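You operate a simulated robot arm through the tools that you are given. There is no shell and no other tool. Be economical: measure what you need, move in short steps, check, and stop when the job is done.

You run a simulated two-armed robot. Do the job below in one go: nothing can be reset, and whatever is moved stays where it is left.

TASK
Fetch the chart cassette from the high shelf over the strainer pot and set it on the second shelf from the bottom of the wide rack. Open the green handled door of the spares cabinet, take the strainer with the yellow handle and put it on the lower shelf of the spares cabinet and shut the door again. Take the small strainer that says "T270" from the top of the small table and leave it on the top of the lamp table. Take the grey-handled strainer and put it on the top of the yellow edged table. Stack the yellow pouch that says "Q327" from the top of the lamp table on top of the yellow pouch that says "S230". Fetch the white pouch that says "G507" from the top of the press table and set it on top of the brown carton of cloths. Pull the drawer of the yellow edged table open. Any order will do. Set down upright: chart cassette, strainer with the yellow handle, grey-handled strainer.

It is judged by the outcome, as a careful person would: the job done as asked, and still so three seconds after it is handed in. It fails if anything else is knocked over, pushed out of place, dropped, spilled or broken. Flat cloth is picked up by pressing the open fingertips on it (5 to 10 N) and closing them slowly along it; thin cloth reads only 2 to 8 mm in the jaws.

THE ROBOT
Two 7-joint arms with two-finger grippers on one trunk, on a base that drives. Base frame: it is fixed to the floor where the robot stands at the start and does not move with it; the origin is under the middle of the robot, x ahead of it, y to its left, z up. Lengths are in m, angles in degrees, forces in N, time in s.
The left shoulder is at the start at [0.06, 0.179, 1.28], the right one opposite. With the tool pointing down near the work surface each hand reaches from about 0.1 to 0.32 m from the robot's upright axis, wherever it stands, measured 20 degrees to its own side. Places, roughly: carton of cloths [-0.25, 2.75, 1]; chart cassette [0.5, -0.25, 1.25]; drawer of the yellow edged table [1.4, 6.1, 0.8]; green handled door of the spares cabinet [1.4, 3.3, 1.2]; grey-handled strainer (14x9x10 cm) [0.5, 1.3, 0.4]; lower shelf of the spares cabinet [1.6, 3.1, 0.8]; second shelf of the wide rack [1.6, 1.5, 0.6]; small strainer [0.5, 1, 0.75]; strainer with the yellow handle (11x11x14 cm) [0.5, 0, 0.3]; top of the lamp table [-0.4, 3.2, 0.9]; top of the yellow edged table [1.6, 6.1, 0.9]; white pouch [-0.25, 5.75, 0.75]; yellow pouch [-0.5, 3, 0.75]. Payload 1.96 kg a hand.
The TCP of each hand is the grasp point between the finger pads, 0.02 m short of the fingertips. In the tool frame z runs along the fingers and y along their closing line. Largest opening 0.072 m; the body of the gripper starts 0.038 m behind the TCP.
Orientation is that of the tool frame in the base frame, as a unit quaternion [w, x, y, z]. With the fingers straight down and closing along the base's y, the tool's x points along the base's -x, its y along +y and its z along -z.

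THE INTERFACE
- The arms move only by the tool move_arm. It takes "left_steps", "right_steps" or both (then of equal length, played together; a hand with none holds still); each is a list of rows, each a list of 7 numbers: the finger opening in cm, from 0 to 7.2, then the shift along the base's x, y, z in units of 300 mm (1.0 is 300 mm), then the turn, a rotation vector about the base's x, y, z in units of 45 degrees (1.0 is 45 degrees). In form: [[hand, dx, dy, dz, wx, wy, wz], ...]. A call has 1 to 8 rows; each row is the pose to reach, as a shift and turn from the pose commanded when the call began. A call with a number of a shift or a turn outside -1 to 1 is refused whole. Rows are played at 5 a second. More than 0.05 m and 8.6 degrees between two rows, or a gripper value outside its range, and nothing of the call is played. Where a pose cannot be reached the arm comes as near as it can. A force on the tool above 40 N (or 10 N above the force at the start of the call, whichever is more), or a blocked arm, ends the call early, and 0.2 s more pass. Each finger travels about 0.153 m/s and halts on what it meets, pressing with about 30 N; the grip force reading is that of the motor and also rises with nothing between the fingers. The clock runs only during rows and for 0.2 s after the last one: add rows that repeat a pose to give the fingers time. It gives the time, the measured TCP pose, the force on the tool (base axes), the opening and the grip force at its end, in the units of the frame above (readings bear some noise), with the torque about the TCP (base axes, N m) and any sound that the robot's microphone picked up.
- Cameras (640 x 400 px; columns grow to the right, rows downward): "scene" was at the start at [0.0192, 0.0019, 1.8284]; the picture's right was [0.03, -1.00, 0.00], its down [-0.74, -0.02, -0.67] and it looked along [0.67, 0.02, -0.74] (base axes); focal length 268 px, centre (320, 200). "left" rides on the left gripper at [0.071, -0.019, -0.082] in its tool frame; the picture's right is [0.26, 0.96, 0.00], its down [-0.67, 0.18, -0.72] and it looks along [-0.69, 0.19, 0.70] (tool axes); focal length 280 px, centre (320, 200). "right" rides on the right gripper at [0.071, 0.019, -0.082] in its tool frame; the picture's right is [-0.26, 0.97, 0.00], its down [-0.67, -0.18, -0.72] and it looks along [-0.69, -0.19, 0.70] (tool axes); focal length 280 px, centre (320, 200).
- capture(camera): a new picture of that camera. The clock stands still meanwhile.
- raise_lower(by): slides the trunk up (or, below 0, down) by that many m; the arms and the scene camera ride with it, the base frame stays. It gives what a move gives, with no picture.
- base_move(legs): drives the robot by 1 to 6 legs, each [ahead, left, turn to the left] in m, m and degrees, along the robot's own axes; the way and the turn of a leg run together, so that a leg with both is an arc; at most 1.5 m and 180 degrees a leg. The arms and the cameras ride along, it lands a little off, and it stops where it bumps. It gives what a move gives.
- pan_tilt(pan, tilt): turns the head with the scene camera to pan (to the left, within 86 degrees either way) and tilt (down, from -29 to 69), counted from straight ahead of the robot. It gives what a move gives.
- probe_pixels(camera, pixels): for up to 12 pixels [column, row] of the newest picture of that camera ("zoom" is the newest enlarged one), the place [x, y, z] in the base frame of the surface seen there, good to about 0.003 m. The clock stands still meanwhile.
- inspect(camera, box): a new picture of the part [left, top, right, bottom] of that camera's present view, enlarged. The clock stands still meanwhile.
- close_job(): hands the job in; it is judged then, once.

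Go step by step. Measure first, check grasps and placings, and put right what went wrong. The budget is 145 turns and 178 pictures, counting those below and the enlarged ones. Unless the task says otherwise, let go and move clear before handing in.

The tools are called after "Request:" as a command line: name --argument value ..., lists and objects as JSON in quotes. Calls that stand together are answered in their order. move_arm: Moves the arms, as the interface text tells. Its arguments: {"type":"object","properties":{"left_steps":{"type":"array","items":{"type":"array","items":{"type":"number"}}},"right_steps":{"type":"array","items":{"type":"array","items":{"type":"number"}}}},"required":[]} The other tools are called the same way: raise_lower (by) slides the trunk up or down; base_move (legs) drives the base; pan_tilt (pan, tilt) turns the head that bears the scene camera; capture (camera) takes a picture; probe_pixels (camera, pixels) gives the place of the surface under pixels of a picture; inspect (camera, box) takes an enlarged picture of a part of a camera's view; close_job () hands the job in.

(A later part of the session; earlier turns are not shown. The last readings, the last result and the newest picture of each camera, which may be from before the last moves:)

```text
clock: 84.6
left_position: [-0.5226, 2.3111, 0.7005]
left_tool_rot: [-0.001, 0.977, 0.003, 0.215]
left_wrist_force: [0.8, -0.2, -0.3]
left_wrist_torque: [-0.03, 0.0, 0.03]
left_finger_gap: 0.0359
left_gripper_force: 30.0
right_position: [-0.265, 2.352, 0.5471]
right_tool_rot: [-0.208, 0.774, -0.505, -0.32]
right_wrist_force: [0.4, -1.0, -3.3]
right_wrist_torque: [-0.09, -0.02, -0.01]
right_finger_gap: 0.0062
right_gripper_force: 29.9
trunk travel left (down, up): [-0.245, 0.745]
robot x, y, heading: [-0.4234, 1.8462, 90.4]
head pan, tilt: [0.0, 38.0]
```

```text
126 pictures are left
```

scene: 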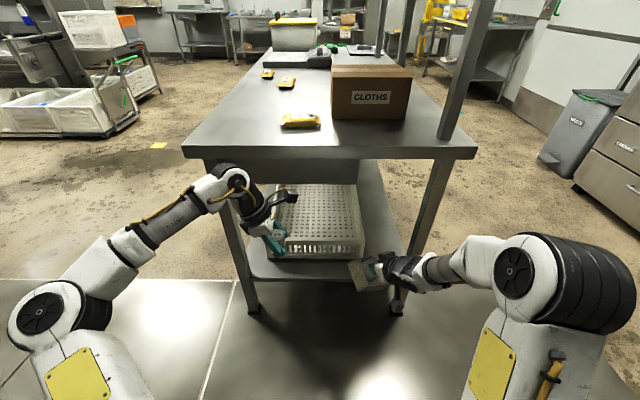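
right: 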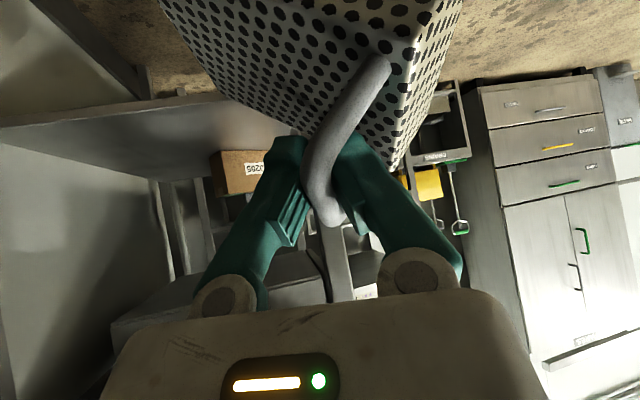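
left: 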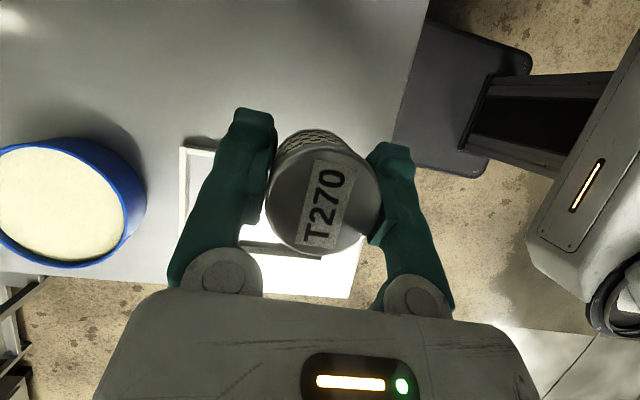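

The hands are low in front of the table edge; I back off, raise the trunk, then read the pouch labels.

Request:
base_move --legs '[[-0.2, 0, 0]]'

Request:
raise_lower --by 0.4

Request:
raise_lower --by 0.2

Request:
base_move --legs '[[0.2, 0, 0]]'

Request:
capture --camera "scene"

Request:
inspect --camera "scene" --box '[230, 100, 350, 200]'

```text
clock: 86.2
left_position: [-0.5207, 2.1099, 0.6998]
left_tool_rot: [-0.002, 0.977, 0.002, 0.214]
left_wrist_force: [0.3, -0.7, -1.3]
left_wrist_torque: [-0.01, 0.05, 0.02]
left_finger_gap: 0.0358
left_gripper_force: 30.6
right_position: [-0.2623, 2.1522, 0.5495]
right_tool_rot: [-0.207, 0.774, -0.505, -0.321]
right_wrist_force: [0.2, 0.1, -3.3]
right_wrist_torque: [-0.1, -0.01, 0.0]
right_finger_gap: 0.0059
right_gripper_force: 29.4
trunk travel left (down, up): [-0.245, 0.745]
robot x, y, heading: [-0.42, 1.6476, 90.5]
head pan, tilt: [0.0, 38.0]
```

```text
clock: 90.0
left_position: [-0.5197, 2.1103, 1.1006]
left_tool_rot: [-0.002, 0.977, 0.004, 0.215]
left_wrist_force: [-0.8, -0.2, -0.3]
left_wrist_torque: [0.03, -0.01, -0.03]
left_finger_gap: 0.0361
left_gripper_force: 29.8
right_position: [-0.2627, 2.1529, 0.9477]
right_tool_rot: [-0.207, 0.774, -0.505, -0.321]
right_wrist_force: [0.6, 0.7, -3.6]
right_wrist_torque: [-0.1, -0.05, 0.0]
right_finger_gap: 0.0058
right_gripper_force: 29.4
trunk travel left (down, up): [-0.645, 0.345]
robot x, y, heading: [-0.4234, 1.648, 90.1]
head pan, tilt: [0.0, 38.0]
```

```text
clock: 92.2
left_position: [-0.5219, 2.1104, 1.2999]
left_tool_rot: [-0.001, 0.977, 0.002, 0.214]
left_wrist_force: [0.5, -0.1, -1.3]
left_wrist_torque: [-0.02, -0.01, 0.01]
left_finger_gap: 0.0358
left_gripper_force: 30.2
right_position: [-0.2627, 2.1527, 1.149]
right_tool_rot: [-0.207, 0.774, -0.505, -0.32]
right_wrist_force: [0.0, 0.0, -2.7]
right_wrist_torque: [-0.08, -0.02, -0.01]
right_finger_gap: 0.006
right_gripper_force: 29.4
trunk travel left (down, up): [-0.845, 0.145]
robot x, y, heading: [-0.4235, 1.6449, 90.0]
head pan, tilt: [0.0, 38.0]
```

```text
clock: 93.8
left_position: [-0.5227, 2.3076, 1.3011]
left_tool_rot: [-0.003, 0.977, 0.003, 0.215]
left_wrist_force: [-0.5, 0.5, -0.4]
left_wrist_torque: [-0.01, 0.06, 0.0]
left_finger_gap: 0.0356
left_gripper_force: 29.9
right_position: [-0.2636, 2.3473, 1.1494]
right_tool_rot: [-0.209, 0.774, -0.505, -0.32]
right_wrist_force: [0.1, -0.1, -2.4]
right_wrist_torque: [-0.08, -0.01, 0.0]
right_finger_gap: 0.0059
right_gripper_force: 30.5
trunk travel left (down, up): [-0.845, 0.145]
robot x, y, heading: [-0.4238, 1.8431, 90.6]
head pan, tilt: [0.0, 38.0]
```

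```text
125 pictures are left
```

scene: 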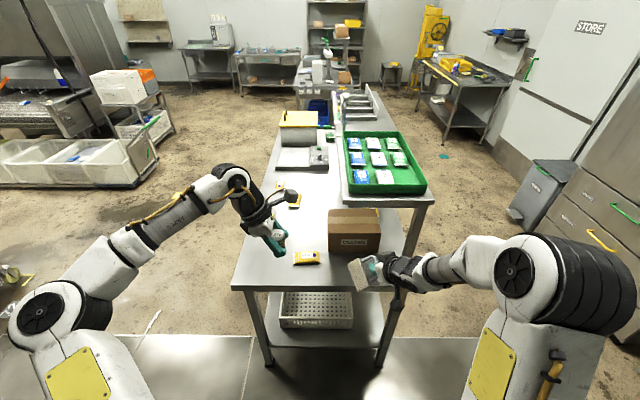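

```text
4.00 times, centred on (290, 150) of scene
```

zoom: 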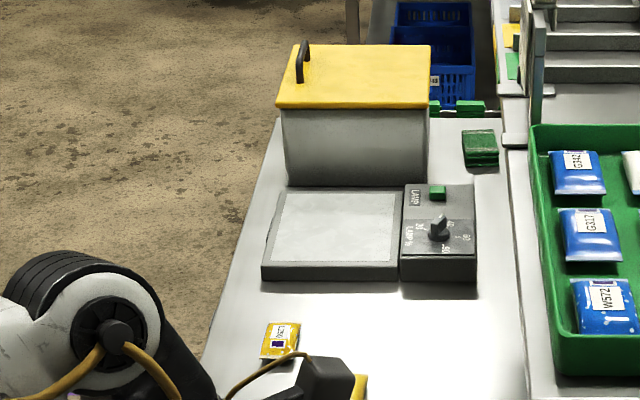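

Three yellow pouches are at scene (280,185), (295,200) and (307,258). I read them and measure.

Request:
inspect --camera "scene" --box '[268, 172, 308, 212]'

Request:
inspect --camera "scene" --box '[285, 235, 335, 275]'

Request:
probe_pixels --camera "scene" --pixels '[[280, 184], [296, 200], [307, 257], [296, 258], [318, 257], [354, 212], [330, 212], [378, 212], [354, 245], [240, 285], [290, 280], [310, 225]]'

```text
10.00 times, centred on (288, 192) of scene
```

zoom: 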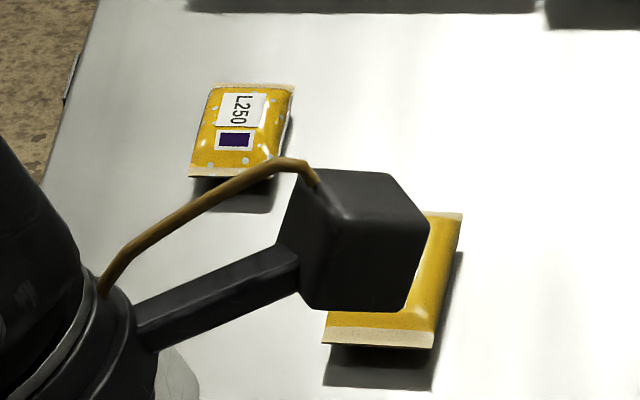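

```text
10.00 times, centred on (310, 255) of scene
```

zoom: 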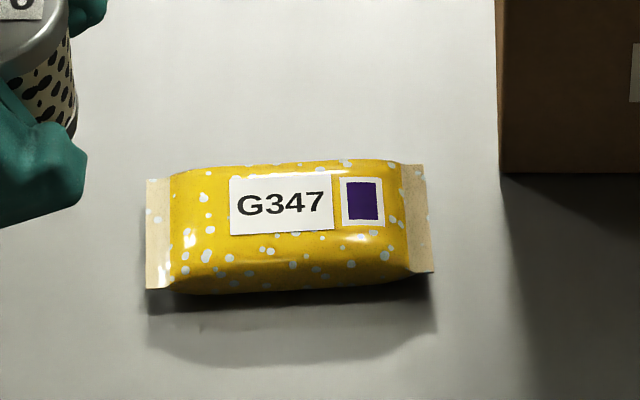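

```text
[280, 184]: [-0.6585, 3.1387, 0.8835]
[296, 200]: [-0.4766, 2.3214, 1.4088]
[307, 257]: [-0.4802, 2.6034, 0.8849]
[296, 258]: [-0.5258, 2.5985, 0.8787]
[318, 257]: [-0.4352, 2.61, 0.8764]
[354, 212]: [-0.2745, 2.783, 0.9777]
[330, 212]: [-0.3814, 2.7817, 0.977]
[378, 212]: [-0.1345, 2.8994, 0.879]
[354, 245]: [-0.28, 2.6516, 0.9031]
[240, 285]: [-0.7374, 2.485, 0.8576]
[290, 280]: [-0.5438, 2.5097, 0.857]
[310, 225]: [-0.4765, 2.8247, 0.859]
```

Two pouches read L250 and G347; the third is hidden behind the left hand. I drive in to put T270 on a free spot of the lamp table near (-0.62,2.65).

Request:
base_move --legs '[[0.28, 0.08, 0]]'

Request:
move_arm --left_steps '[[0, -0.02, 0, -0.12, 0, 0, 0], [0, -0.02, 0, -0.25, 0, 0, 0], [0, -0.02, 0, -0.38, 0, 0, 0], [0, -0.02, 0, -0.52, 0, 0, 0], [0, -0.02, 0, -0.66, 0, 0, 0], [0, -0.02, 0, -0.8, 0, 0, 0], [0, -0.02, 0, -0.95, 0, 0, 0]]'

Request:
capture --camera "left"

Request:
capture --camera "scene"

```text
clock: 95.4
left_position: [-0.5776, 2.4954, 1.3011]
left_tool_rot: [-0.002, 0.977, 0.003, 0.214]
left_wrist_force: [-0.1, 0.6, -0.8]
left_wrist_torque: [-0.02, 0.01, 0.0]
left_finger_gap: 0.0357
left_gripper_force: 29.9
right_position: [-0.317, 2.528, 1.1398]
right_tool_rot: [-0.198, 0.776, -0.511, -0.311]
right_wrist_force: [2.7, -10.8, -6.4]
right_wrist_torque: [0.87, 0.27, -0.22]
right_finger_gap: 0.0061
right_gripper_force: 29.5
trunk travel left (down, up): [-0.845, 0.145]
robot x, y, heading: [-0.4856, 2.0322, 90.1]
head pan, tilt: [0.0, 38.0]
stopped in leg 1: the force on the tool passed its limit at 134 N (the readings are from after the stop); the commanded pose is now the measured one
```

```text
clock: 97.0
left_position: [-0.5837, 2.495, 1.0127]
left_tool_rot: [-0.002, 0.977, 0.002, 0.215]
left_wrist_force: [-0.6, -0.1, -0.8]
left_wrist_torque: [-0.01, -0.01, -0.02]
left_finger_gap: 0.0357
left_gripper_force: 30.7
right_position: [-0.3189, 2.5284, 1.1404]
right_tool_rot: [-0.199, 0.776, -0.51, -0.312]
right_wrist_force: [-2.7, -15.1, -26.2]
right_wrist_torque: [1.39, 0.2, -0.39]
right_finger_gap: 0.0059
right_gripper_force: 29.5
trunk travel left (down, up): [-0.845, 0.145]
robot x, y, heading: [-0.4776, 2.0314, 90.4]
head pan, tilt: [0.0, 38.0]
```

```text
121 pictures are left
```

left: 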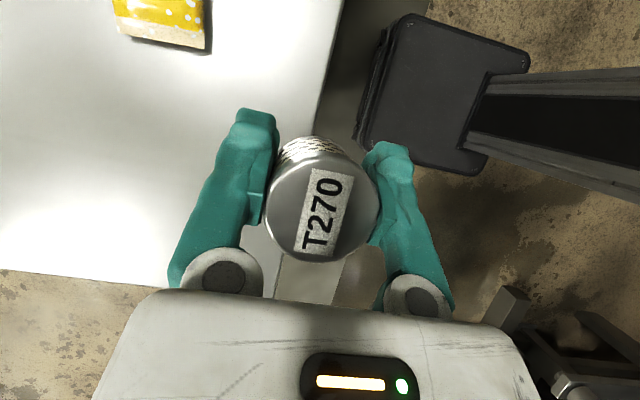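

```text
120 pictures are left
```

scene: 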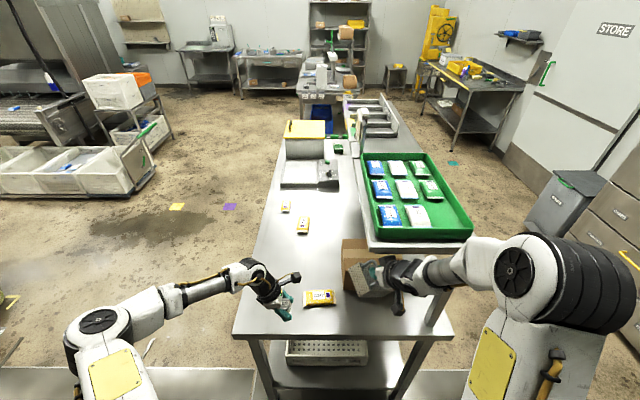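

The strainer in the right hand touched the carton. I back off and raise the right hand, then check the carton's position and the grip.

Request:
base_move --legs '[[-0.1, 0, 0]]'

Request:
move_arm --right_steps '[[0, 0, -0.05, 0.1, 0, 0, 0], [0, 0, -0.1, 0.2, 0, 0, 0], [0, 0, -0.2, 0.3, 0, 0, 0]]'

Request:
capture --camera "right"

Request:
capture --camera "scene"

Request:
probe_pixels --camera "scene" --pixels '[[345, 230], [360, 235], [348, 260], [390, 235], [342, 225]]'

```text
clock: 98.1
left_position: [-0.5837, 2.3971, 1.0126]
left_tool_rot: [-0.002, 0.977, 0.003, 0.215]
left_wrist_force: [-0.2, -0.6, -0.6]
left_wrist_torque: [-0.02, 0.04, -0.04]
left_finger_gap: 0.0357
left_gripper_force: 29.8
right_position: [-0.3179, 2.4333, 1.14]
right_tool_rot: [-0.198, 0.778, -0.509, -0.312]
right_wrist_force: [0.0, -0.9, -3.5]
right_wrist_torque: [-0.02, -0.05, -0.02]
right_finger_gap: 0.006
right_gripper_force: 29.4
trunk travel left (down, up): [-0.845, 0.145]
robot x, y, heading: [-0.4797, 1.9318, 90.2]
head pan, tilt: [0.0, 38.0]
```

```text
clock: 98.9
left_position: [-0.5851, 2.3945, 1.0136]
left_tool_rot: [-0.003, 0.977, 0.003, 0.215]
left_wrist_force: [-0.4, -0.1, -1.8]
left_wrist_torque: [0.02, -0.03, 0.0]
left_finger_gap: 0.0358
left_gripper_force: 29.9
right_position: [-0.3215, 2.3687, 1.2323]
right_tool_rot: [-0.199, 0.778, -0.508, -0.312]
right_wrist_force: [-0.1, 0.8, -2.8]
right_wrist_torque: [-0.06, -0.03, -0.02]
right_finger_gap: 0.0061
right_gripper_force: 29.3
trunk travel left (down, up): [-0.845, 0.145]
robot x, y, heading: [-0.4784, 1.9351, 90.6]
head pan, tilt: [0.0, 38.0]
```

```text
119 pictures are left
```

right: 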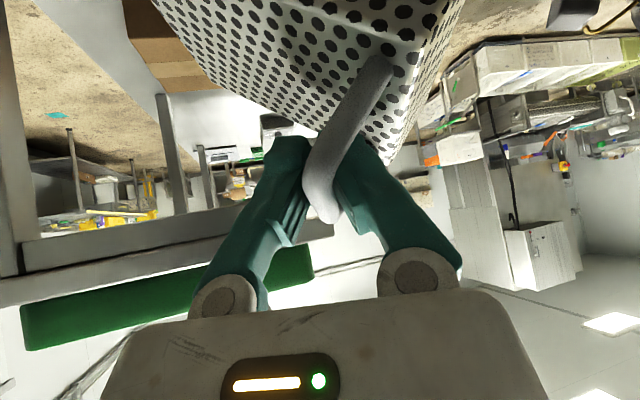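

```text
118 pictures are left
```

scene: 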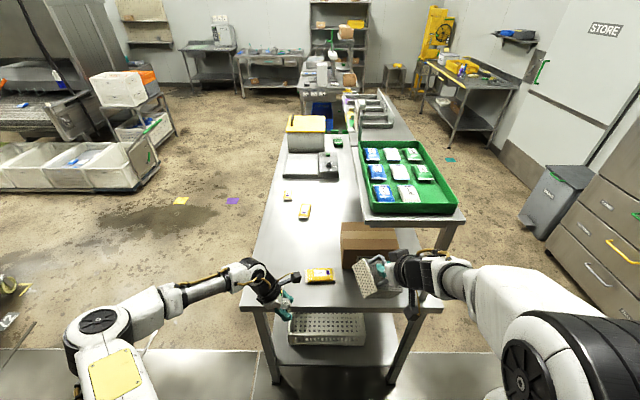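

```text
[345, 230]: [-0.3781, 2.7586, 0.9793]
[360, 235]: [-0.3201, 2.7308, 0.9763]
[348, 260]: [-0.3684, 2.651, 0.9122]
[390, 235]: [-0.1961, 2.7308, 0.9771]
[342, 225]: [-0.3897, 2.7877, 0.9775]
```

The carton has not moved. I drive in again with the right hand high, and set T270 down at about (-0.645,2.6).

Request:
base_move --legs '[[0.2, 0, 0]]'

Request:
move_arm --left_steps '[[0, -0.1, 0, 0, 0, 0, 0], [0, -0.2, 0, -0.08, 0, 0, 0], [0, -0.2, 0, -0.2, 0, 0, 0], [0, -0.2, 0, -0.32, 0, 0, 0], [0, -0.2, 0, -0.39, 0, 0, 0]]'

Request:
capture --camera "left"

Request:
capture --camera "scene"

```text
clock: 100.2
left_position: [-0.5834, 2.5307, 1.0117]
left_tool_rot: [-0.001, 0.977, 0.002, 0.215]
left_wrist_force: [0.4, -0.2, -0.4]
left_wrist_torque: [0.02, -0.03, 0.0]
left_finger_gap: 0.0357
left_gripper_force: 30.0
right_position: [-0.3186, 2.4992, 1.2278]
right_tool_rot: [-0.193, 0.78, -0.508, -0.311]
right_wrist_force: [-0.6, -2.0, -4.4]
right_wrist_torque: [0.0, -0.07, 0.05]
right_finger_gap: 0.0059
right_gripper_force: 29.3
trunk travel left (down, up): [-0.845, 0.145]
robot x, y, heading: [-0.4779, 2.0658, 89.9]
head pan, tilt: [0.0, 38.0]
stopped in leg 1: the force on the tool passed its limit at 354 N (the readings are from after the stop); the commanded pose is now the measured one
```

```text
clock: 101.4
left_position: [-0.6436, 2.5294, 0.8953]
left_tool_rot: [-0.002, 0.977, 0.003, 0.214]
left_wrist_force: [-0.8, 0.3, -0.8]
left_wrist_torque: [-0.01, -0.02, -0.01]
left_finger_gap: 0.0354
left_gripper_force: 29.6
right_position: [-0.3193, 2.4985, 1.2283]
right_tool_rot: [-0.194, 0.78, -0.507, -0.311]
right_wrist_force: [-0.6, -2.5, -2.5]
right_wrist_torque: [0.02, 0.02, 0.04]
right_finger_gap: 0.0059
right_gripper_force: 29.7
trunk travel left (down, up): [-0.845, 0.145]
robot x, y, heading: [-0.4776, 2.0636, 90.3]
head pan, tilt: [0.0, 38.0]
```

```text
117 pictures are left
```

left: 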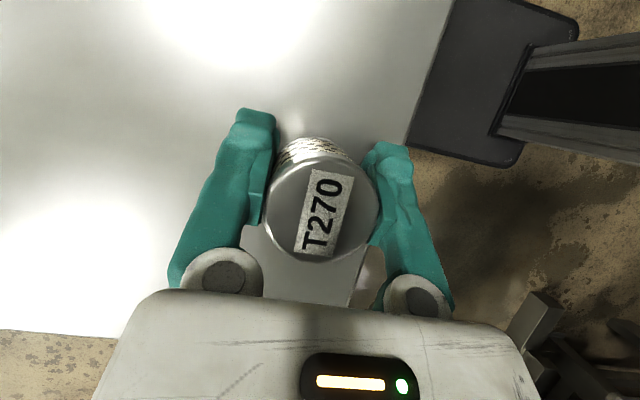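

```text
116 pictures are left
```

scene: 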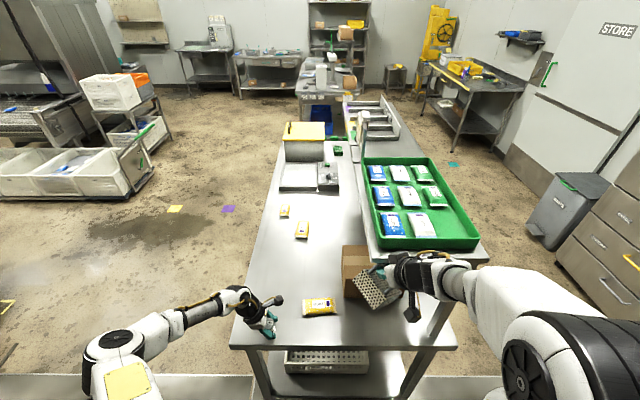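

T270 hangs just above the table at (-0.644,2.529); the right arm had met the riser, so I go no further in. I lower the last bit, release and lift.

Request:
move_arm --left_steps '[[0, 0, 0, -0.015, 0, 0, 0], [0, 0, 0, -0.028, 0, 0, 0], [0, 0, 0, -0.028, 0, 0, 0]]'

Request:
move_arm --left_steps '[[2, 0, 0, 0, 0, 0, 0], [3.5, 0, 0, 0, 0, 0, 0], [4.5, 0, 0, 0, 0, 0, 0], [5.5, 0, 0, 0, 0, 0, 0], [7.2, -0.03, 0, 0.06, 0, 0, 0], [7.2, -0.07, 0, 0.16, 0, 0, 0], [7.2, -0.12, 0, 0.29, 0, 0, 0], [7.2, -0.18, 0, 0.42, 0, 0, 0]]'

Request:
base_move --legs '[[-0.25, 0, 0]]'

Request:
capture --camera "scene"

Request:
inspect --camera "scene" --box '[240, 120, 480, 300]'

```text
clock: 102.2
left_position: [-0.6415, 2.5289, 0.8855]
left_tool_rot: [-0.001, 0.977, 0.001, 0.215]
left_wrist_force: [0.6, -0.1, -0.8]
left_wrist_torque: [-0.01, 0.0, -0.01]
left_finger_gap: 0.0357
left_gripper_force: 30.3
right_position: [-0.3198, 2.4994, 1.2272]
right_tool_rot: [-0.195, 0.78, -0.507, -0.311]
right_wrist_force: [-0.4, -2.2, -1.8]
right_wrist_torque: [-0.01, -0.03, 0.06]
right_finger_gap: 0.0055
right_gripper_force: 30.0
trunk travel left (down, up): [-0.845, 0.145]
robot x, y, heading: [-0.4789, 2.0671, 90.2]
head pan, tilt: [0.0, 38.0]
```

```text
clock: 104.0
left_position: [-0.6985, 2.529, 1.0121]
left_tool_rot: [-0.002, 0.977, 0.002, 0.214]
left_wrist_force: [-0.9, -0.6, 0.1]
left_wrist_torque: [0.01, 0.0, 0.0]
left_finger_gap: 0.0718
left_gripper_force: 0.0
right_position: [-0.3193, 2.4986, 1.2285]
right_tool_rot: [-0.195, 0.78, -0.507, -0.311]
right_wrist_force: [-0.4, -3.7, -1.8]
right_wrist_torque: [0.02, -0.01, 0.06]
right_finger_gap: 0.0056
right_gripper_force: 29.5
trunk travel left (down, up): [-0.845, 0.145]
robot x, y, heading: [-0.4757, 2.0635, 90.3]
head pan, tilt: [0.0, 38.0]
```

```text
clock: 105.8
left_position: [-0.6964, 2.2828, 1.0109]
left_tool_rot: [-0.001, 0.977, 0.002, 0.213]
left_wrist_force: [-1.1, 0.7, -0.9]
left_wrist_torque: [-0.03, 0.01, -0.02]
left_finger_gap: 0.0721
left_gripper_force: 0.0
right_position: [-0.3179, 2.2534, 1.2282]
right_tool_rot: [-0.194, 0.78, -0.509, -0.31]
right_wrist_force: [0.1, 0.4, -3.7]
right_wrist_torque: [-0.06, -0.01, -0.01]
right_finger_gap: 0.0059
right_gripper_force: 29.8
trunk travel left (down, up): [-0.845, 0.145]
robot x, y, heading: [-0.477, 1.822, 90.2]
head pan, tilt: [0.0, 38.0]
```

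```text
115 pictures are left
```

scene: 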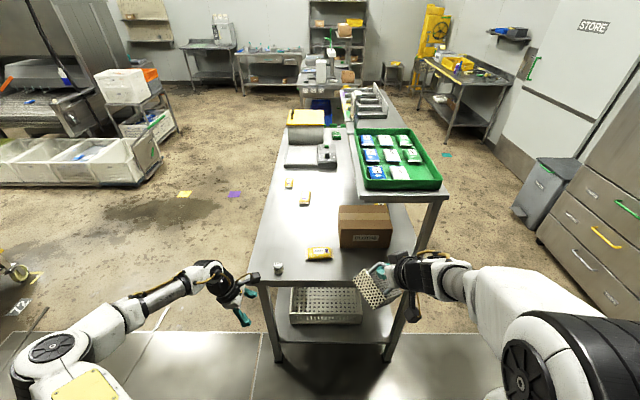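

```text
2.22 times, centred on (360, 210) of scene
```

zoom: 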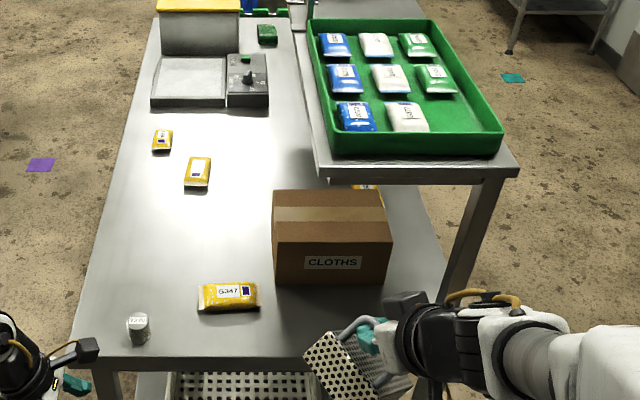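

T270 stands upright on the lamp table. A fourth yellow pouch peeks out behind the carton; I read the remaining labels.

Request:
inspect --camera "scene" --box '[280, 175, 324, 210]'

Request:
inspect --camera "scene" --box '[360, 190, 404, 225]'

Request:
probe_pixels --camera "scene" --pixels '[[304, 199], [300, 204], [309, 204], [304, 192], [384, 203], [400, 185], [430, 190], [370, 190], [365, 165], [279, 268], [289, 184], [440, 195]]'

```text
11.43 times, centred on (302, 192) of scene
```

zoom: 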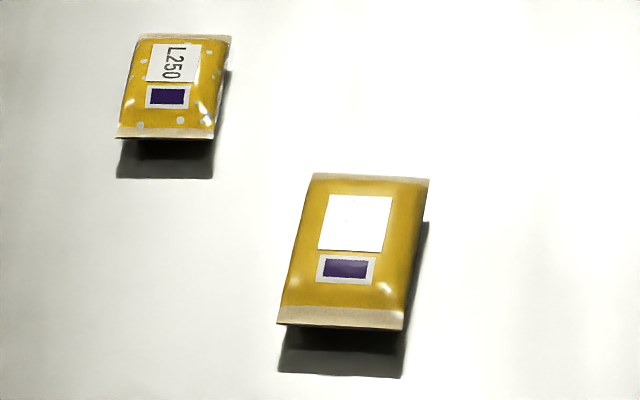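

```text
11.43 times, centred on (382, 208) of scene
```

zoom: 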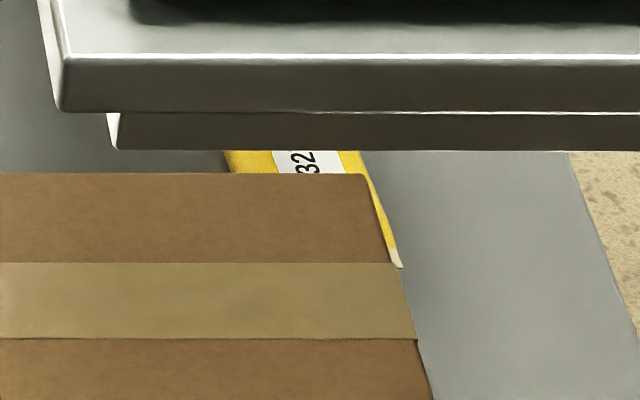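

```text
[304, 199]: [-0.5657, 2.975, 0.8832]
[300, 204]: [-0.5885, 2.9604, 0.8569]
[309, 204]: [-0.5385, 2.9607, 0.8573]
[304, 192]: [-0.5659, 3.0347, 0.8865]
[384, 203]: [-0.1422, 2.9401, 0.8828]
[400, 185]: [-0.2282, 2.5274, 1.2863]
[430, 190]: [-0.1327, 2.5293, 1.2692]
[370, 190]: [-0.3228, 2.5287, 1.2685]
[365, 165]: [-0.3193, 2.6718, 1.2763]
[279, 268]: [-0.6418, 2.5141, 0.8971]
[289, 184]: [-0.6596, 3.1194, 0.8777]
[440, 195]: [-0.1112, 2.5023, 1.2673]
```

The hidden pouch at (-0.142,2.94) under the riser shows "32" on its label and the middle one is in glare. I drive round to the table's other side to read them on the way.

Request:
base_move --legs '[[0, -1.1, 0], [1.1, 0, 0], [0, 0, 90]]'

Request:
pan_tilt --pan 0 --tilt 35

Request:
capture --camera "scene"

```text
clock: 120.6
left_position: [0.1589, 2.7019, 1.0114]
left_tool_rot: [-0.153, 0.683, 0.698, 0.15]
left_wrist_force: [0.0, 1.2, -0.7]
left_wrist_torque: [0.0, 0.03, -0.01]
left_finger_gap: 0.0719
left_gripper_force: 0.1
right_position: [0.1826, 3.0806, 1.2287]
right_tool_rot: [0.086, 0.908, 0.2, -0.357]
right_wrist_force: [-0.6, -0.2, -4.1]
right_wrist_torque: [0.01, -0.03, 0.01]
right_finger_gap: 0.0061
right_gripper_force: 29.5
trunk travel left (down, up): [-0.845, 0.145]
robot x, y, heading: [0.6219, 2.9273, -178.8]
head pan, tilt: [0.0, 38.0]
```

```text
clock: 121.2
left_position: [0.1589, 2.7015, 1.0113]
left_tool_rot: [-0.155, 0.683, 0.698, 0.149]
left_wrist_force: [-0.2, 0.9, -0.5]
left_wrist_torque: [-0.03, 0.02, 0.0]
left_finger_gap: 0.072
left_gripper_force: 0.2
right_position: [0.1835, 3.0801, 1.2275]
right_tool_rot: [0.086, 0.909, 0.2, -0.357]
right_wrist_force: [0.9, -0.1, -3.1]
right_wrist_torque: [-0.01, -0.04, 0.03]
right_finger_gap: 0.0058
right_gripper_force: 30.1
trunk travel left (down, up): [-0.845, 0.145]
robot x, y, heading: [0.6175, 2.933, -178.8]
head pan, tilt: [0.0, 35.0]
```

```text
111 pictures are left
```

scene: 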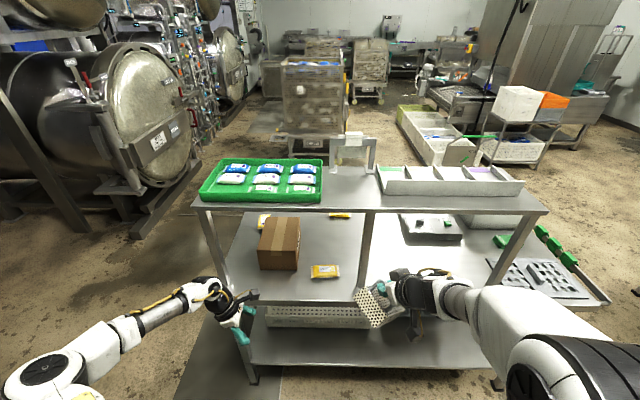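

The formerly hidden pouch is at (325,272) in full view; I zoom on it and on the middle pouch near (340,215).

Request:
inspect --camera "scene" --box '[300, 255, 350, 290]'

Request:
inspect --camera "scene" --box '[315, 200, 365, 235]'

Request:
probe_pixels --camera "scene" --pixels '[[325, 271], [313, 272], [338, 272], [325, 265], [325, 278], [280, 230], [262, 250], [298, 250], [260, 295], [280, 200], [460, 205], [275, 268]]'

```text
11.43 times, centred on (325, 272) of scene
```

zoom: 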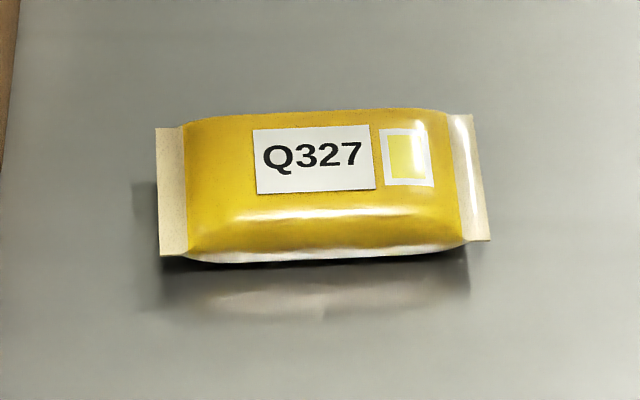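

```text
11.43 times, centred on (340, 218) of scene
```

zoom: 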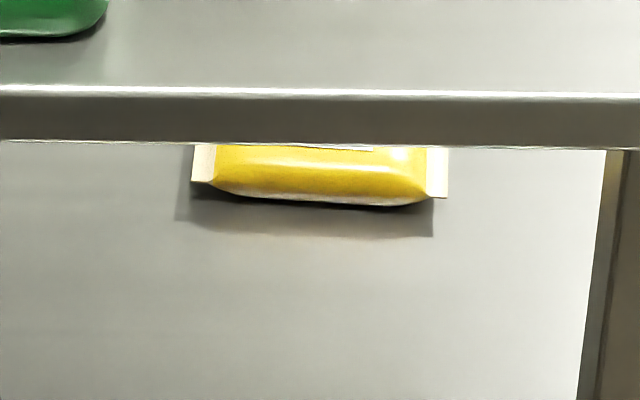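

```text
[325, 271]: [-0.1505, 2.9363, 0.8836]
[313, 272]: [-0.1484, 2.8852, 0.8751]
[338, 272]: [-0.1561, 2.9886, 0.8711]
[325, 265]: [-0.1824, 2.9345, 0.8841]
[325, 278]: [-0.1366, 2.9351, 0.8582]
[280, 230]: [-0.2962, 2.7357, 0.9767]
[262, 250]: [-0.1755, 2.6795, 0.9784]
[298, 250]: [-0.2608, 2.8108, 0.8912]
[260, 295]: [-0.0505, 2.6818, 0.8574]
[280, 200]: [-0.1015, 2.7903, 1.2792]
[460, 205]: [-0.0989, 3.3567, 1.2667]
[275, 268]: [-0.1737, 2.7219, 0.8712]
```

Q327 is this pouch, centred near (-0.16,2.937), long along y, under the riser. The free left hand can slide in under the riser; first I tuck the right hand back and lower the trunk a bit.

Request:
move_arm --right_steps '[[0, 0.12, 0, 0, 0, 0, 0], [0, 0.24, 0, 0, 0, 0, 0], [0, 0.36, 0, 0, 0, 0, 0], [0, 0.48, 0, 0, 0, 0, 0], [0, 0.6, 0, 0, 0, 0, 0], [0, 0.7, 0, 0, 0, 0, 0]]'

Request:
raise_lower --by -0.06

Request:
base_move --legs '[[0, -0.17, -1], [0.15, 0, 0]]'

Request:
capture --camera "scene"

Request:
capture --camera "left"

```text
clock: 122.7
left_position: [0.16, 2.7015, 1.0123]
left_tool_rot: [-0.154, 0.683, 0.698, 0.149]
left_wrist_force: [0.4, -0.5, 0.5]
left_wrist_torque: [-0.02, 0.01, -0.01]
left_finger_gap: 0.0719
left_gripper_force: 0.0
right_position: [0.2633, 3.1717, 1.259]
right_tool_rot: [0.087, 0.909, 0.2, -0.355]
right_wrist_force: [0.2, 1.1, -3.1]
right_wrist_torque: [-0.03, -0.01, -0.01]
right_finger_gap: 0.0062
right_gripper_force: 29.1
right hand out of reach, approached as far as the arm can: row 1, 2, 3, 4, 5, 6
trunk travel left (down, up): [-0.845, 0.145]
robot x, y, heading: [0.6181, 2.9293, -179.0]
head pan, tilt: [0.0, 35.0]
```

```text
clock: 123.7
left_position: [0.1579, 2.7018, 0.9513]
left_tool_rot: [-0.154, 0.683, 0.698, 0.15]
left_wrist_force: [0.2, 0.0, 0.7]
left_wrist_torque: [0.04, 0.0, 0.0]
left_finger_gap: 0.0723
left_gripper_force: 0.0
right_position: [0.2616, 3.1704, 1.2007]
right_tool_rot: [0.086, 0.909, 0.2, -0.356]
right_wrist_force: [-0.7, 0.0, -3.1]
right_wrist_torque: [0.03, -0.01, 0.02]
right_finger_gap: 0.0059
right_gripper_force: 29.6
trunk travel left (down, up): [-0.785, 0.205]
robot x, y, heading: [0.6202, 2.9267, -178.7]
head pan, tilt: [0.0, 35.0]
```

```text
clock: 126.1
left_position: [0.0009, 2.8793, 0.9527]
left_tool_rot: [-0.154, 0.691, 0.69, 0.151]
left_wrist_force: [0.2, -0.5, -0.1]
left_wrist_torque: [0.02, 0.01, 0.02]
left_finger_gap: 0.0717
left_gripper_force: 0.0
right_position: [0.1146, 3.3454, 1.2007]
right_tool_rot: [0.082, 0.911, 0.191, -0.356]
right_wrist_force: [0.1, -0.3, -3.1]
right_wrist_torque: [0.04, -0.03, -0.02]
right_finger_gap: 0.0058
right_gripper_force: 29.5
trunk travel left (down, up): [-0.785, 0.205]
robot x, y, heading: [0.4658, 3.0989, 179.8]
head pan, tilt: [0.0, 35.0]
```

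```text
108 pictures are left
```

scene: 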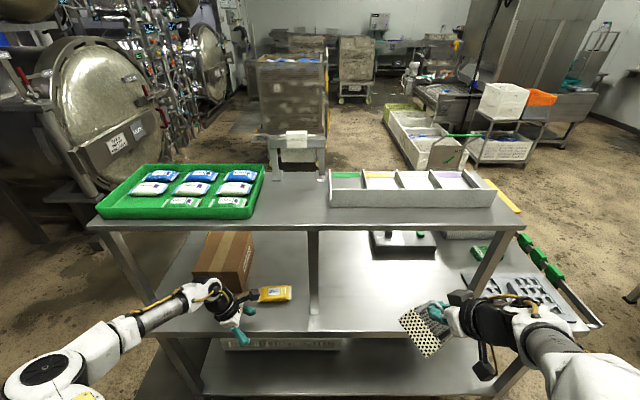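

```text
107 pictures are left
```

left: 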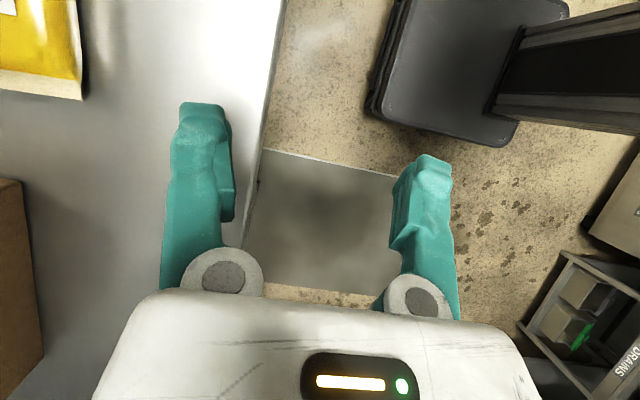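

The way in is clear. I drive 7 cm more and reach the left hand over Q327.

Request:
base_move --legs '[[0.07, 0, 0]]'

Request:
move_arm --left_steps '[[7.2, -0.08, 0.06, 0, 0, 0, 0], [7.2, -0.16, 0.12, 0, 0, 0, 0], [7.2, -0.24, 0.17, 0, 0, 0, 0], [7.2, -0.3, 0.19, 0, 0, 0, 0]]'

Request:
capture --camera "left"

Request:
probe_pixels --camera "left" --pixels '[[320, 120], [320, 60], [300, 180], [340, 180], [290, 100], [350, 100]]'

```text
clock: 127.1
left_position: [-0.0709, 2.8799, 0.9516]
left_tool_rot: [-0.152, 0.692, 0.69, 0.15]
left_wrist_force: [0.1, -0.1, 0.3]
left_wrist_torque: [0.01, 0.0, 0.0]
left_finger_gap: 0.0721
left_gripper_force: 0.2
right_position: [0.0421, 3.3456, 1.2003]
right_tool_rot: [0.082, 0.911, 0.19, -0.356]
right_wrist_force: [-0.6, 0.1, -3.3]
right_wrist_torque: [0.03, -0.04, 0.0]
right_finger_gap: 0.0061
right_gripper_force: 29.8
trunk travel left (down, up): [-0.785, 0.205]
robot x, y, heading: [0.3947, 3.0962, 180.0]
head pan, tilt: [0.0, 35.0]
```

```text
clock: 128.1
left_position: [-0.1614, 2.9375, 0.9509]
left_tool_rot: [-0.152, 0.691, 0.691, 0.151]
left_wrist_force: [0.0, 0.2, -1.2]
left_wrist_torque: [-0.02, 0.0, 0.0]
left_finger_gap: 0.0722
left_gripper_force: 0.0
right_position: [0.0411, 3.3472, 1.2004]
right_tool_rot: [0.083, 0.911, 0.189, -0.357]
right_wrist_force: [0.2, -0.5, -3.1]
right_wrist_torque: [-0.01, -0.02, 0.0]
right_finger_gap: 0.0058
right_gripper_force: 29.2
trunk travel left (down, up): [-0.785, 0.205]
robot x, y, heading: [0.3937, 3.0955, 179.9]
head pan, tilt: [0.0, 35.0]
```

```text
106 pictures are left
```

left: 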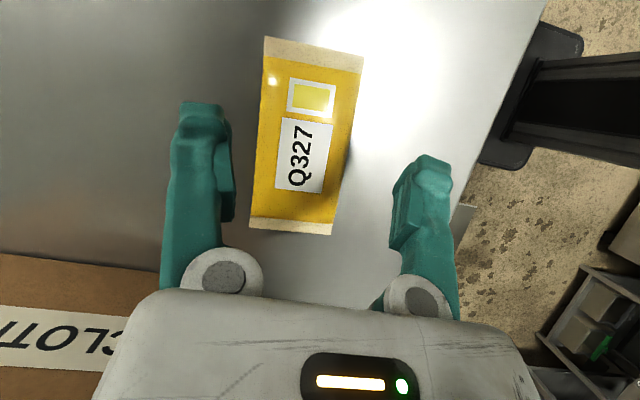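

```text
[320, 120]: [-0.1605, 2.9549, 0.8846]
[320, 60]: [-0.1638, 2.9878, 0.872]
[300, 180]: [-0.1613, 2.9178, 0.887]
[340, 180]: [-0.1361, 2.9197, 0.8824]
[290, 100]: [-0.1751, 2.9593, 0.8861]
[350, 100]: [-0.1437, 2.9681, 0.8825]
```

Q327 sits between the fingers. I lower straight down, close fully and lift slightly.

Request:
move_arm --left_steps '[[7.2, -0.005, 0, -0.08, 0, 0, 0], [7.2, -0.005, 0.0, -0.16, 0, 0, 0], [7.2, -0.005, 0.0, -0.22, 0, 0, 0], [7.2, -0.005, 0.0, -0.22, 0, 0, 0]]'

Request:
move_arm --left_steps '[[5.5, 0, 0, 0, 0, 0, 0], [4, 0, 0, 0, 0, 0, 0], [2, 0, 0, 0, 0, 0, 0], [0, 0, 0, 0, 0, 0, 0], [0, 0, 0, 0, 0, 0, 0], [0, 0, 0, 0.05, 0, 0, 0], [0, 0, 0, 0.12, 0, 0, 0], [0, 0, 0, 0.2, 0, 0, 0]]'

Request:
capture --camera "left"

```text
clock: 129.1
left_position: [-0.1619, 2.9382, 0.8851]
left_tool_rot: [-0.151, 0.691, 0.69, 0.151]
left_wrist_force: [0.2, 0.1, 0.7]
left_wrist_torque: [0.01, 0.01, 0.0]
left_finger_gap: 0.0719
left_gripper_force: 0.1
right_position: [0.0418, 3.3468, 1.1997]
right_tool_rot: [0.082, 0.911, 0.19, -0.356]
right_wrist_force: [0.4, 0.2, -3.4]
right_wrist_torque: [0.01, -0.03, -0.04]
right_finger_gap: 0.006
right_gripper_force: 29.7
trunk travel left (down, up): [-0.785, 0.205]
robot x, y, heading: [0.3955, 3.0952, 179.8]
head pan, tilt: [0.0, 35.0]
```

```text
clock: 130.9
left_position: [-0.1619, 2.938, 0.9464]
left_tool_rot: [-0.151, 0.692, 0.69, 0.151]
left_wrist_force: [-0.4, -0.1, -0.2]
left_wrist_torque: [0.02, -0.02, 0.0]
left_finger_gap: 0.0615
left_gripper_force: 29.8
right_position: [0.0423, 3.3464, 1.1995]
right_tool_rot: [0.082, 0.911, 0.19, -0.356]
right_wrist_force: [0.3, 0.4, -2.7]
right_wrist_torque: [-0.01, -0.04, 0.01]
right_finger_gap: 0.006
right_gripper_force: 29.1
trunk travel left (down, up): [-0.785, 0.205]
robot x, y, heading: [0.3931, 3.091, 180.0]
head pan, tilt: [0.0, 35.0]
```

```text
105 pictures are left
```

left: 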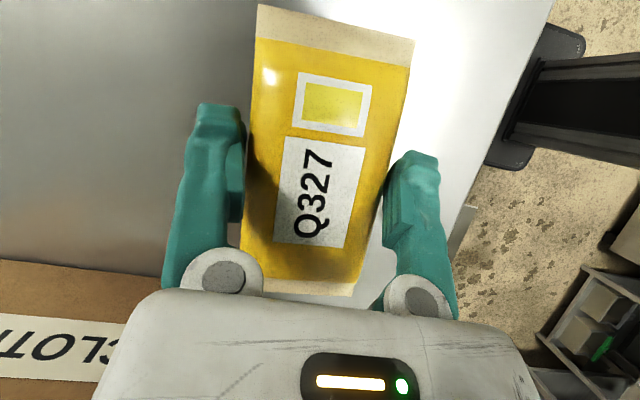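

Q327 is held (gap 61 mm). S230 is likely the middle pouch, reachable only from the west side, so I first take the strainer north to the yellow edged table. I back out and turn.

Request:
base_move --legs '[[-0.32, 0, 0], [0, 0, -90], [0.9, 0, 0]]'

Request:
pan_tilt --pan -15 --tilt 25

Request:
capture --camera "scene"

Request:
probe_pixels --camera "scene" --pixels '[[320, 200], [320, 150], [400, 150], [450, 150], [250, 150], [200, 150], [150, 150], [500, 200], [100, 200], [320, 100], [400, 100], [480, 100]]'

```text
clock: 141.2
left_position: [0.5359, 4.5519, 0.9462]
left_tool_rot: [-0.002, 0.977, 0.008, 0.214]
left_wrist_force: [0.2, 0.0, -1.0]
left_wrist_torque: [0.0, 0.0, 0.0]
left_finger_gap: 0.0604
left_gripper_force: 30.2
right_position: [0.9474, 4.3564, 1.1996]
right_tool_rot: [-0.191, 0.783, -0.502, -0.312]
right_wrist_force: [0.2, -1.1, -2.6]
right_wrist_torque: [-0.01, -0.01, 0.02]
right_finger_gap: 0.0058
right_gripper_force: 29.6
trunk travel left (down, up): [-0.785, 0.205]
robot x, y, heading: [0.7034, 4.0008, 91.2]
head pan, tilt: [0.0, 35.0]
```

```text
clock: 142.0
left_position: [0.5354, 4.5519, 0.9465]
left_tool_rot: [-0.003, 0.977, 0.009, 0.214]
left_wrist_force: [-0.3, 0.2, -1.3]
left_wrist_torque: [-0.03, 0.0, 0.03]
left_finger_gap: 0.0606
left_gripper_force: 30.2
right_position: [0.9484, 4.355, 1.1993]
right_tool_rot: [-0.192, 0.783, -0.503, -0.312]
right_wrist_force: [-0.3, 1.1, -2.7]
right_wrist_torque: [-0.02, -0.03, 0.01]
right_finger_gap: 0.0059
right_gripper_force: 30.0
trunk travel left (down, up): [-0.785, 0.205]
robot x, y, heading: [0.7091, 4.0004, 91.0]
head pan, tilt: [-15.0, 25.0]
```

```text
104 pictures are left
```

scene: 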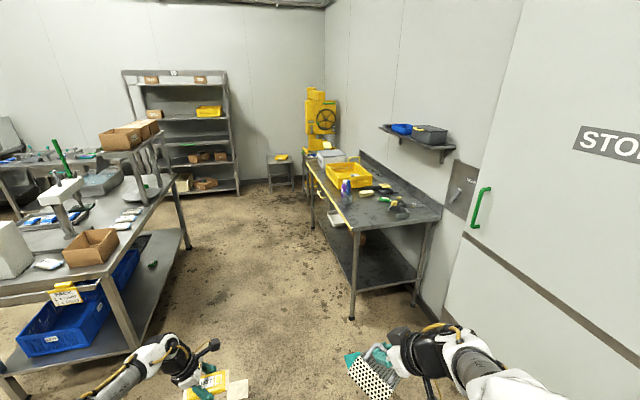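

```text
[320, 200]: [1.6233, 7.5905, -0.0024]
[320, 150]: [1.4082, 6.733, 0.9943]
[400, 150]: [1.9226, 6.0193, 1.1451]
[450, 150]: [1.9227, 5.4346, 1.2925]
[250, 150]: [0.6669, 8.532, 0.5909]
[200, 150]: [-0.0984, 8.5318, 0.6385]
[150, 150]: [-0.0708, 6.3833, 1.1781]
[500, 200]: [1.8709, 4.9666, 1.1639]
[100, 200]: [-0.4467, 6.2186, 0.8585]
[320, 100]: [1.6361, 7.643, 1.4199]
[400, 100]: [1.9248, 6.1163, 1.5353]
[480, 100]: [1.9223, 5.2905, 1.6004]
```

The yellow edged table is ahead on the right, its near corner at (350,232), the press table on the left. I measure both edges.

Request:
probe_pixels --camera "scene" --pixels '[[350, 233], [330, 195], [320, 175], [390, 222], [440, 215], [345, 210], [165, 185], [105, 275], [150, 155], [50, 263], [130, 212], [365, 200]]'

Request:
inspect --camera "scene" --box '[290, 130, 450, 260]'

Request:
inspect --camera "scene" --box '[0, 150, 160, 310]'

```text
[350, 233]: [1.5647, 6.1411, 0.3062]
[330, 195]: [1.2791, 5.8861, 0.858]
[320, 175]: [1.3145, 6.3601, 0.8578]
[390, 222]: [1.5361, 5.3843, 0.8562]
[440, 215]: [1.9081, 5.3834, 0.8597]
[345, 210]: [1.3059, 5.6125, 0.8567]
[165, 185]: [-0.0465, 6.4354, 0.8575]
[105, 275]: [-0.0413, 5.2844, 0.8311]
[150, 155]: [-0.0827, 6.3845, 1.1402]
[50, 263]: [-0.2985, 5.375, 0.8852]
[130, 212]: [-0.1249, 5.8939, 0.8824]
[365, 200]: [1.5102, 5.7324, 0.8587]
```

```text
3.08 times, centred on (370, 195) of scene
```

zoom: 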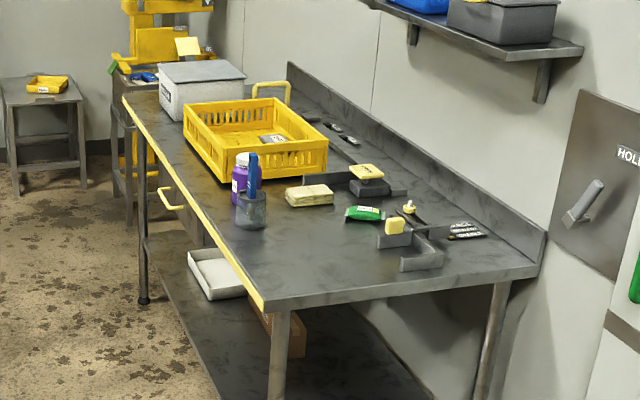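

```text
2.50 times, centred on (80, 230) of scene
```

zoom: 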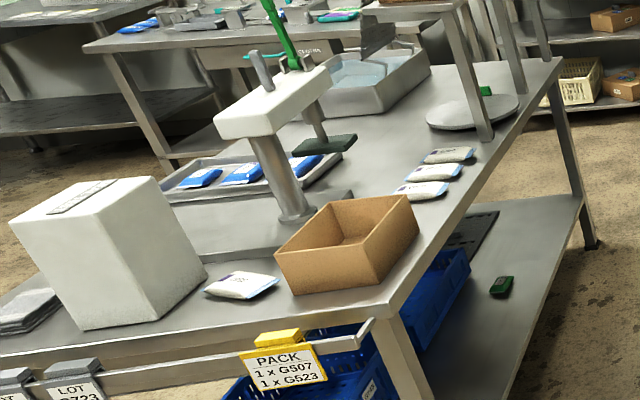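

There is free space near the table's near corner, about (1.40,5.52), z 0.858. I look at how the strainer hangs and drive up to the table's south end.

Request:
base_move --legs '[[0.55, 0, -1], [0, -0.38, 0]]'

Request:
pan_tilt --pan -20 --tilt 42

Request:
capture --camera "scene"

Request:
capture --camera "right"

```text
clock: 147.1
left_position: [0.9088, 5.1013, 0.9471]
left_tool_rot: [-0.002, 0.977, 0.006, 0.215]
left_wrist_force: [0.0, 0.8, -1.2]
left_wrist_torque: [0.04, 0.01, -0.01]
left_finger_gap: 0.0601
left_gripper_force: 30.0
right_position: [1.3191, 4.9024, 1.2001]
right_tool_rot: [-0.191, 0.783, -0.503, -0.312]
right_wrist_force: [-0.1, -0.8, -3.2]
right_wrist_torque: [-0.02, -0.02, 0.0]
right_finger_gap: 0.006
right_gripper_force: 29.6
trunk travel left (down, up): [-0.785, 0.205]
robot x, y, heading: [1.0707, 4.5488, 90.7]
head pan, tilt: [-15.0, 25.0]
```

```text
clock: 147.9
left_position: [0.9083, 5.1021, 0.9456]
left_tool_rot: [-0.002, 0.977, 0.006, 0.213]
left_wrist_force: [0.2, 0.0, -0.9]
left_wrist_torque: [-0.03, -0.02, 0.02]
left_finger_gap: 0.0603
left_gripper_force: 29.6
right_position: [1.3207, 4.9019, 1.2]
right_tool_rot: [-0.191, 0.782, -0.505, -0.311]
right_wrist_force: [-0.1, -1.1, -2.0]
right_wrist_torque: [-0.03, -0.02, 0.0]
right_finger_gap: 0.006
right_gripper_force: 29.4
trunk travel left (down, up): [-0.785, 0.205]
robot x, y, heading: [1.0758, 4.5473, 90.7]
head pan, tilt: [-20.0, 42.0]
```

```text
101 pictures are left
```

scene: 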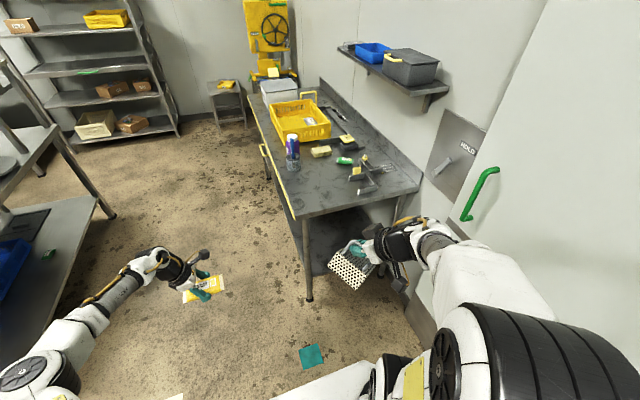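

```text
100 pictures are left
```

right: 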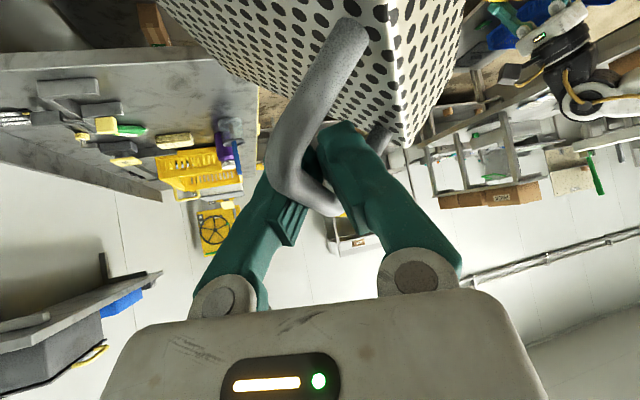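

I zoom on how the basket hangs.

Request:
inspect --camera "scene" --box '[310, 210, 410, 310]'

Request:
probe_pixels --camera "zoom" --pixels '[[160, 200], [230, 245], [250, 180], [290, 215], [215, 155], [280, 260], [180, 240], [270, 130], [230, 290], [300, 240]]'

```text
4.00 times, centred on (360, 260) of scene
```

zoom: 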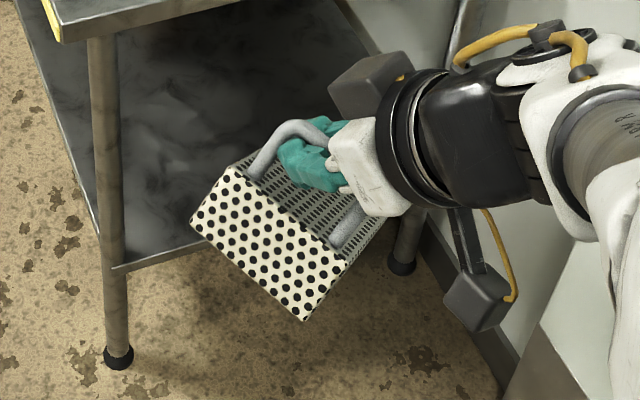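

```text
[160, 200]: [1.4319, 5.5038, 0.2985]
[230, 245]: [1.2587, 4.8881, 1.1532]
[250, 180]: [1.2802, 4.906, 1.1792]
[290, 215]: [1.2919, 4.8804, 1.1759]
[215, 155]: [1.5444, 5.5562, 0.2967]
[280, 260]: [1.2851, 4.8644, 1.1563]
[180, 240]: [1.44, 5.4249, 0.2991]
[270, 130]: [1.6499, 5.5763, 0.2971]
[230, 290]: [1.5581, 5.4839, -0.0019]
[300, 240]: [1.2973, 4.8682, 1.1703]
```

The basket droops about 45° around its bar; setting it on the table will level it. I measure free space on the table.

Request:
probe_pixels --camera "scene" --pixels '[[297, 215], [330, 195], [360, 193], [378, 190], [400, 185], [345, 162], [293, 172], [320, 152], [355, 180], [310, 190], [415, 190], [262, 150]]'

Request:
inspect --camera "scene" --box '[245, 90, 425, 230]'

```text
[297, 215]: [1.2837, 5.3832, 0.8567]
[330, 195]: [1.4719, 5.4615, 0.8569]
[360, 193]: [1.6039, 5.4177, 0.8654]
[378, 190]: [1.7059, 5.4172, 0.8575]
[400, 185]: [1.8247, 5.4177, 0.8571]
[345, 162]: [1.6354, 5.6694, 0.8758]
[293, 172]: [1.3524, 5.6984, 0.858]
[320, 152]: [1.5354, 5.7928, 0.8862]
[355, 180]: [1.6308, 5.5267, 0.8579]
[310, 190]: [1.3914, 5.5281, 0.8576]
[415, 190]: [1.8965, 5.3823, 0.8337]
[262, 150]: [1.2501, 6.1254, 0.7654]
```

```text
2.86 times, centred on (335, 160) of scene
```

zoom: 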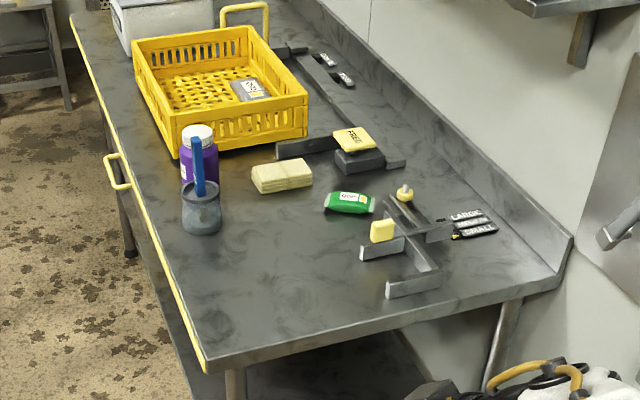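

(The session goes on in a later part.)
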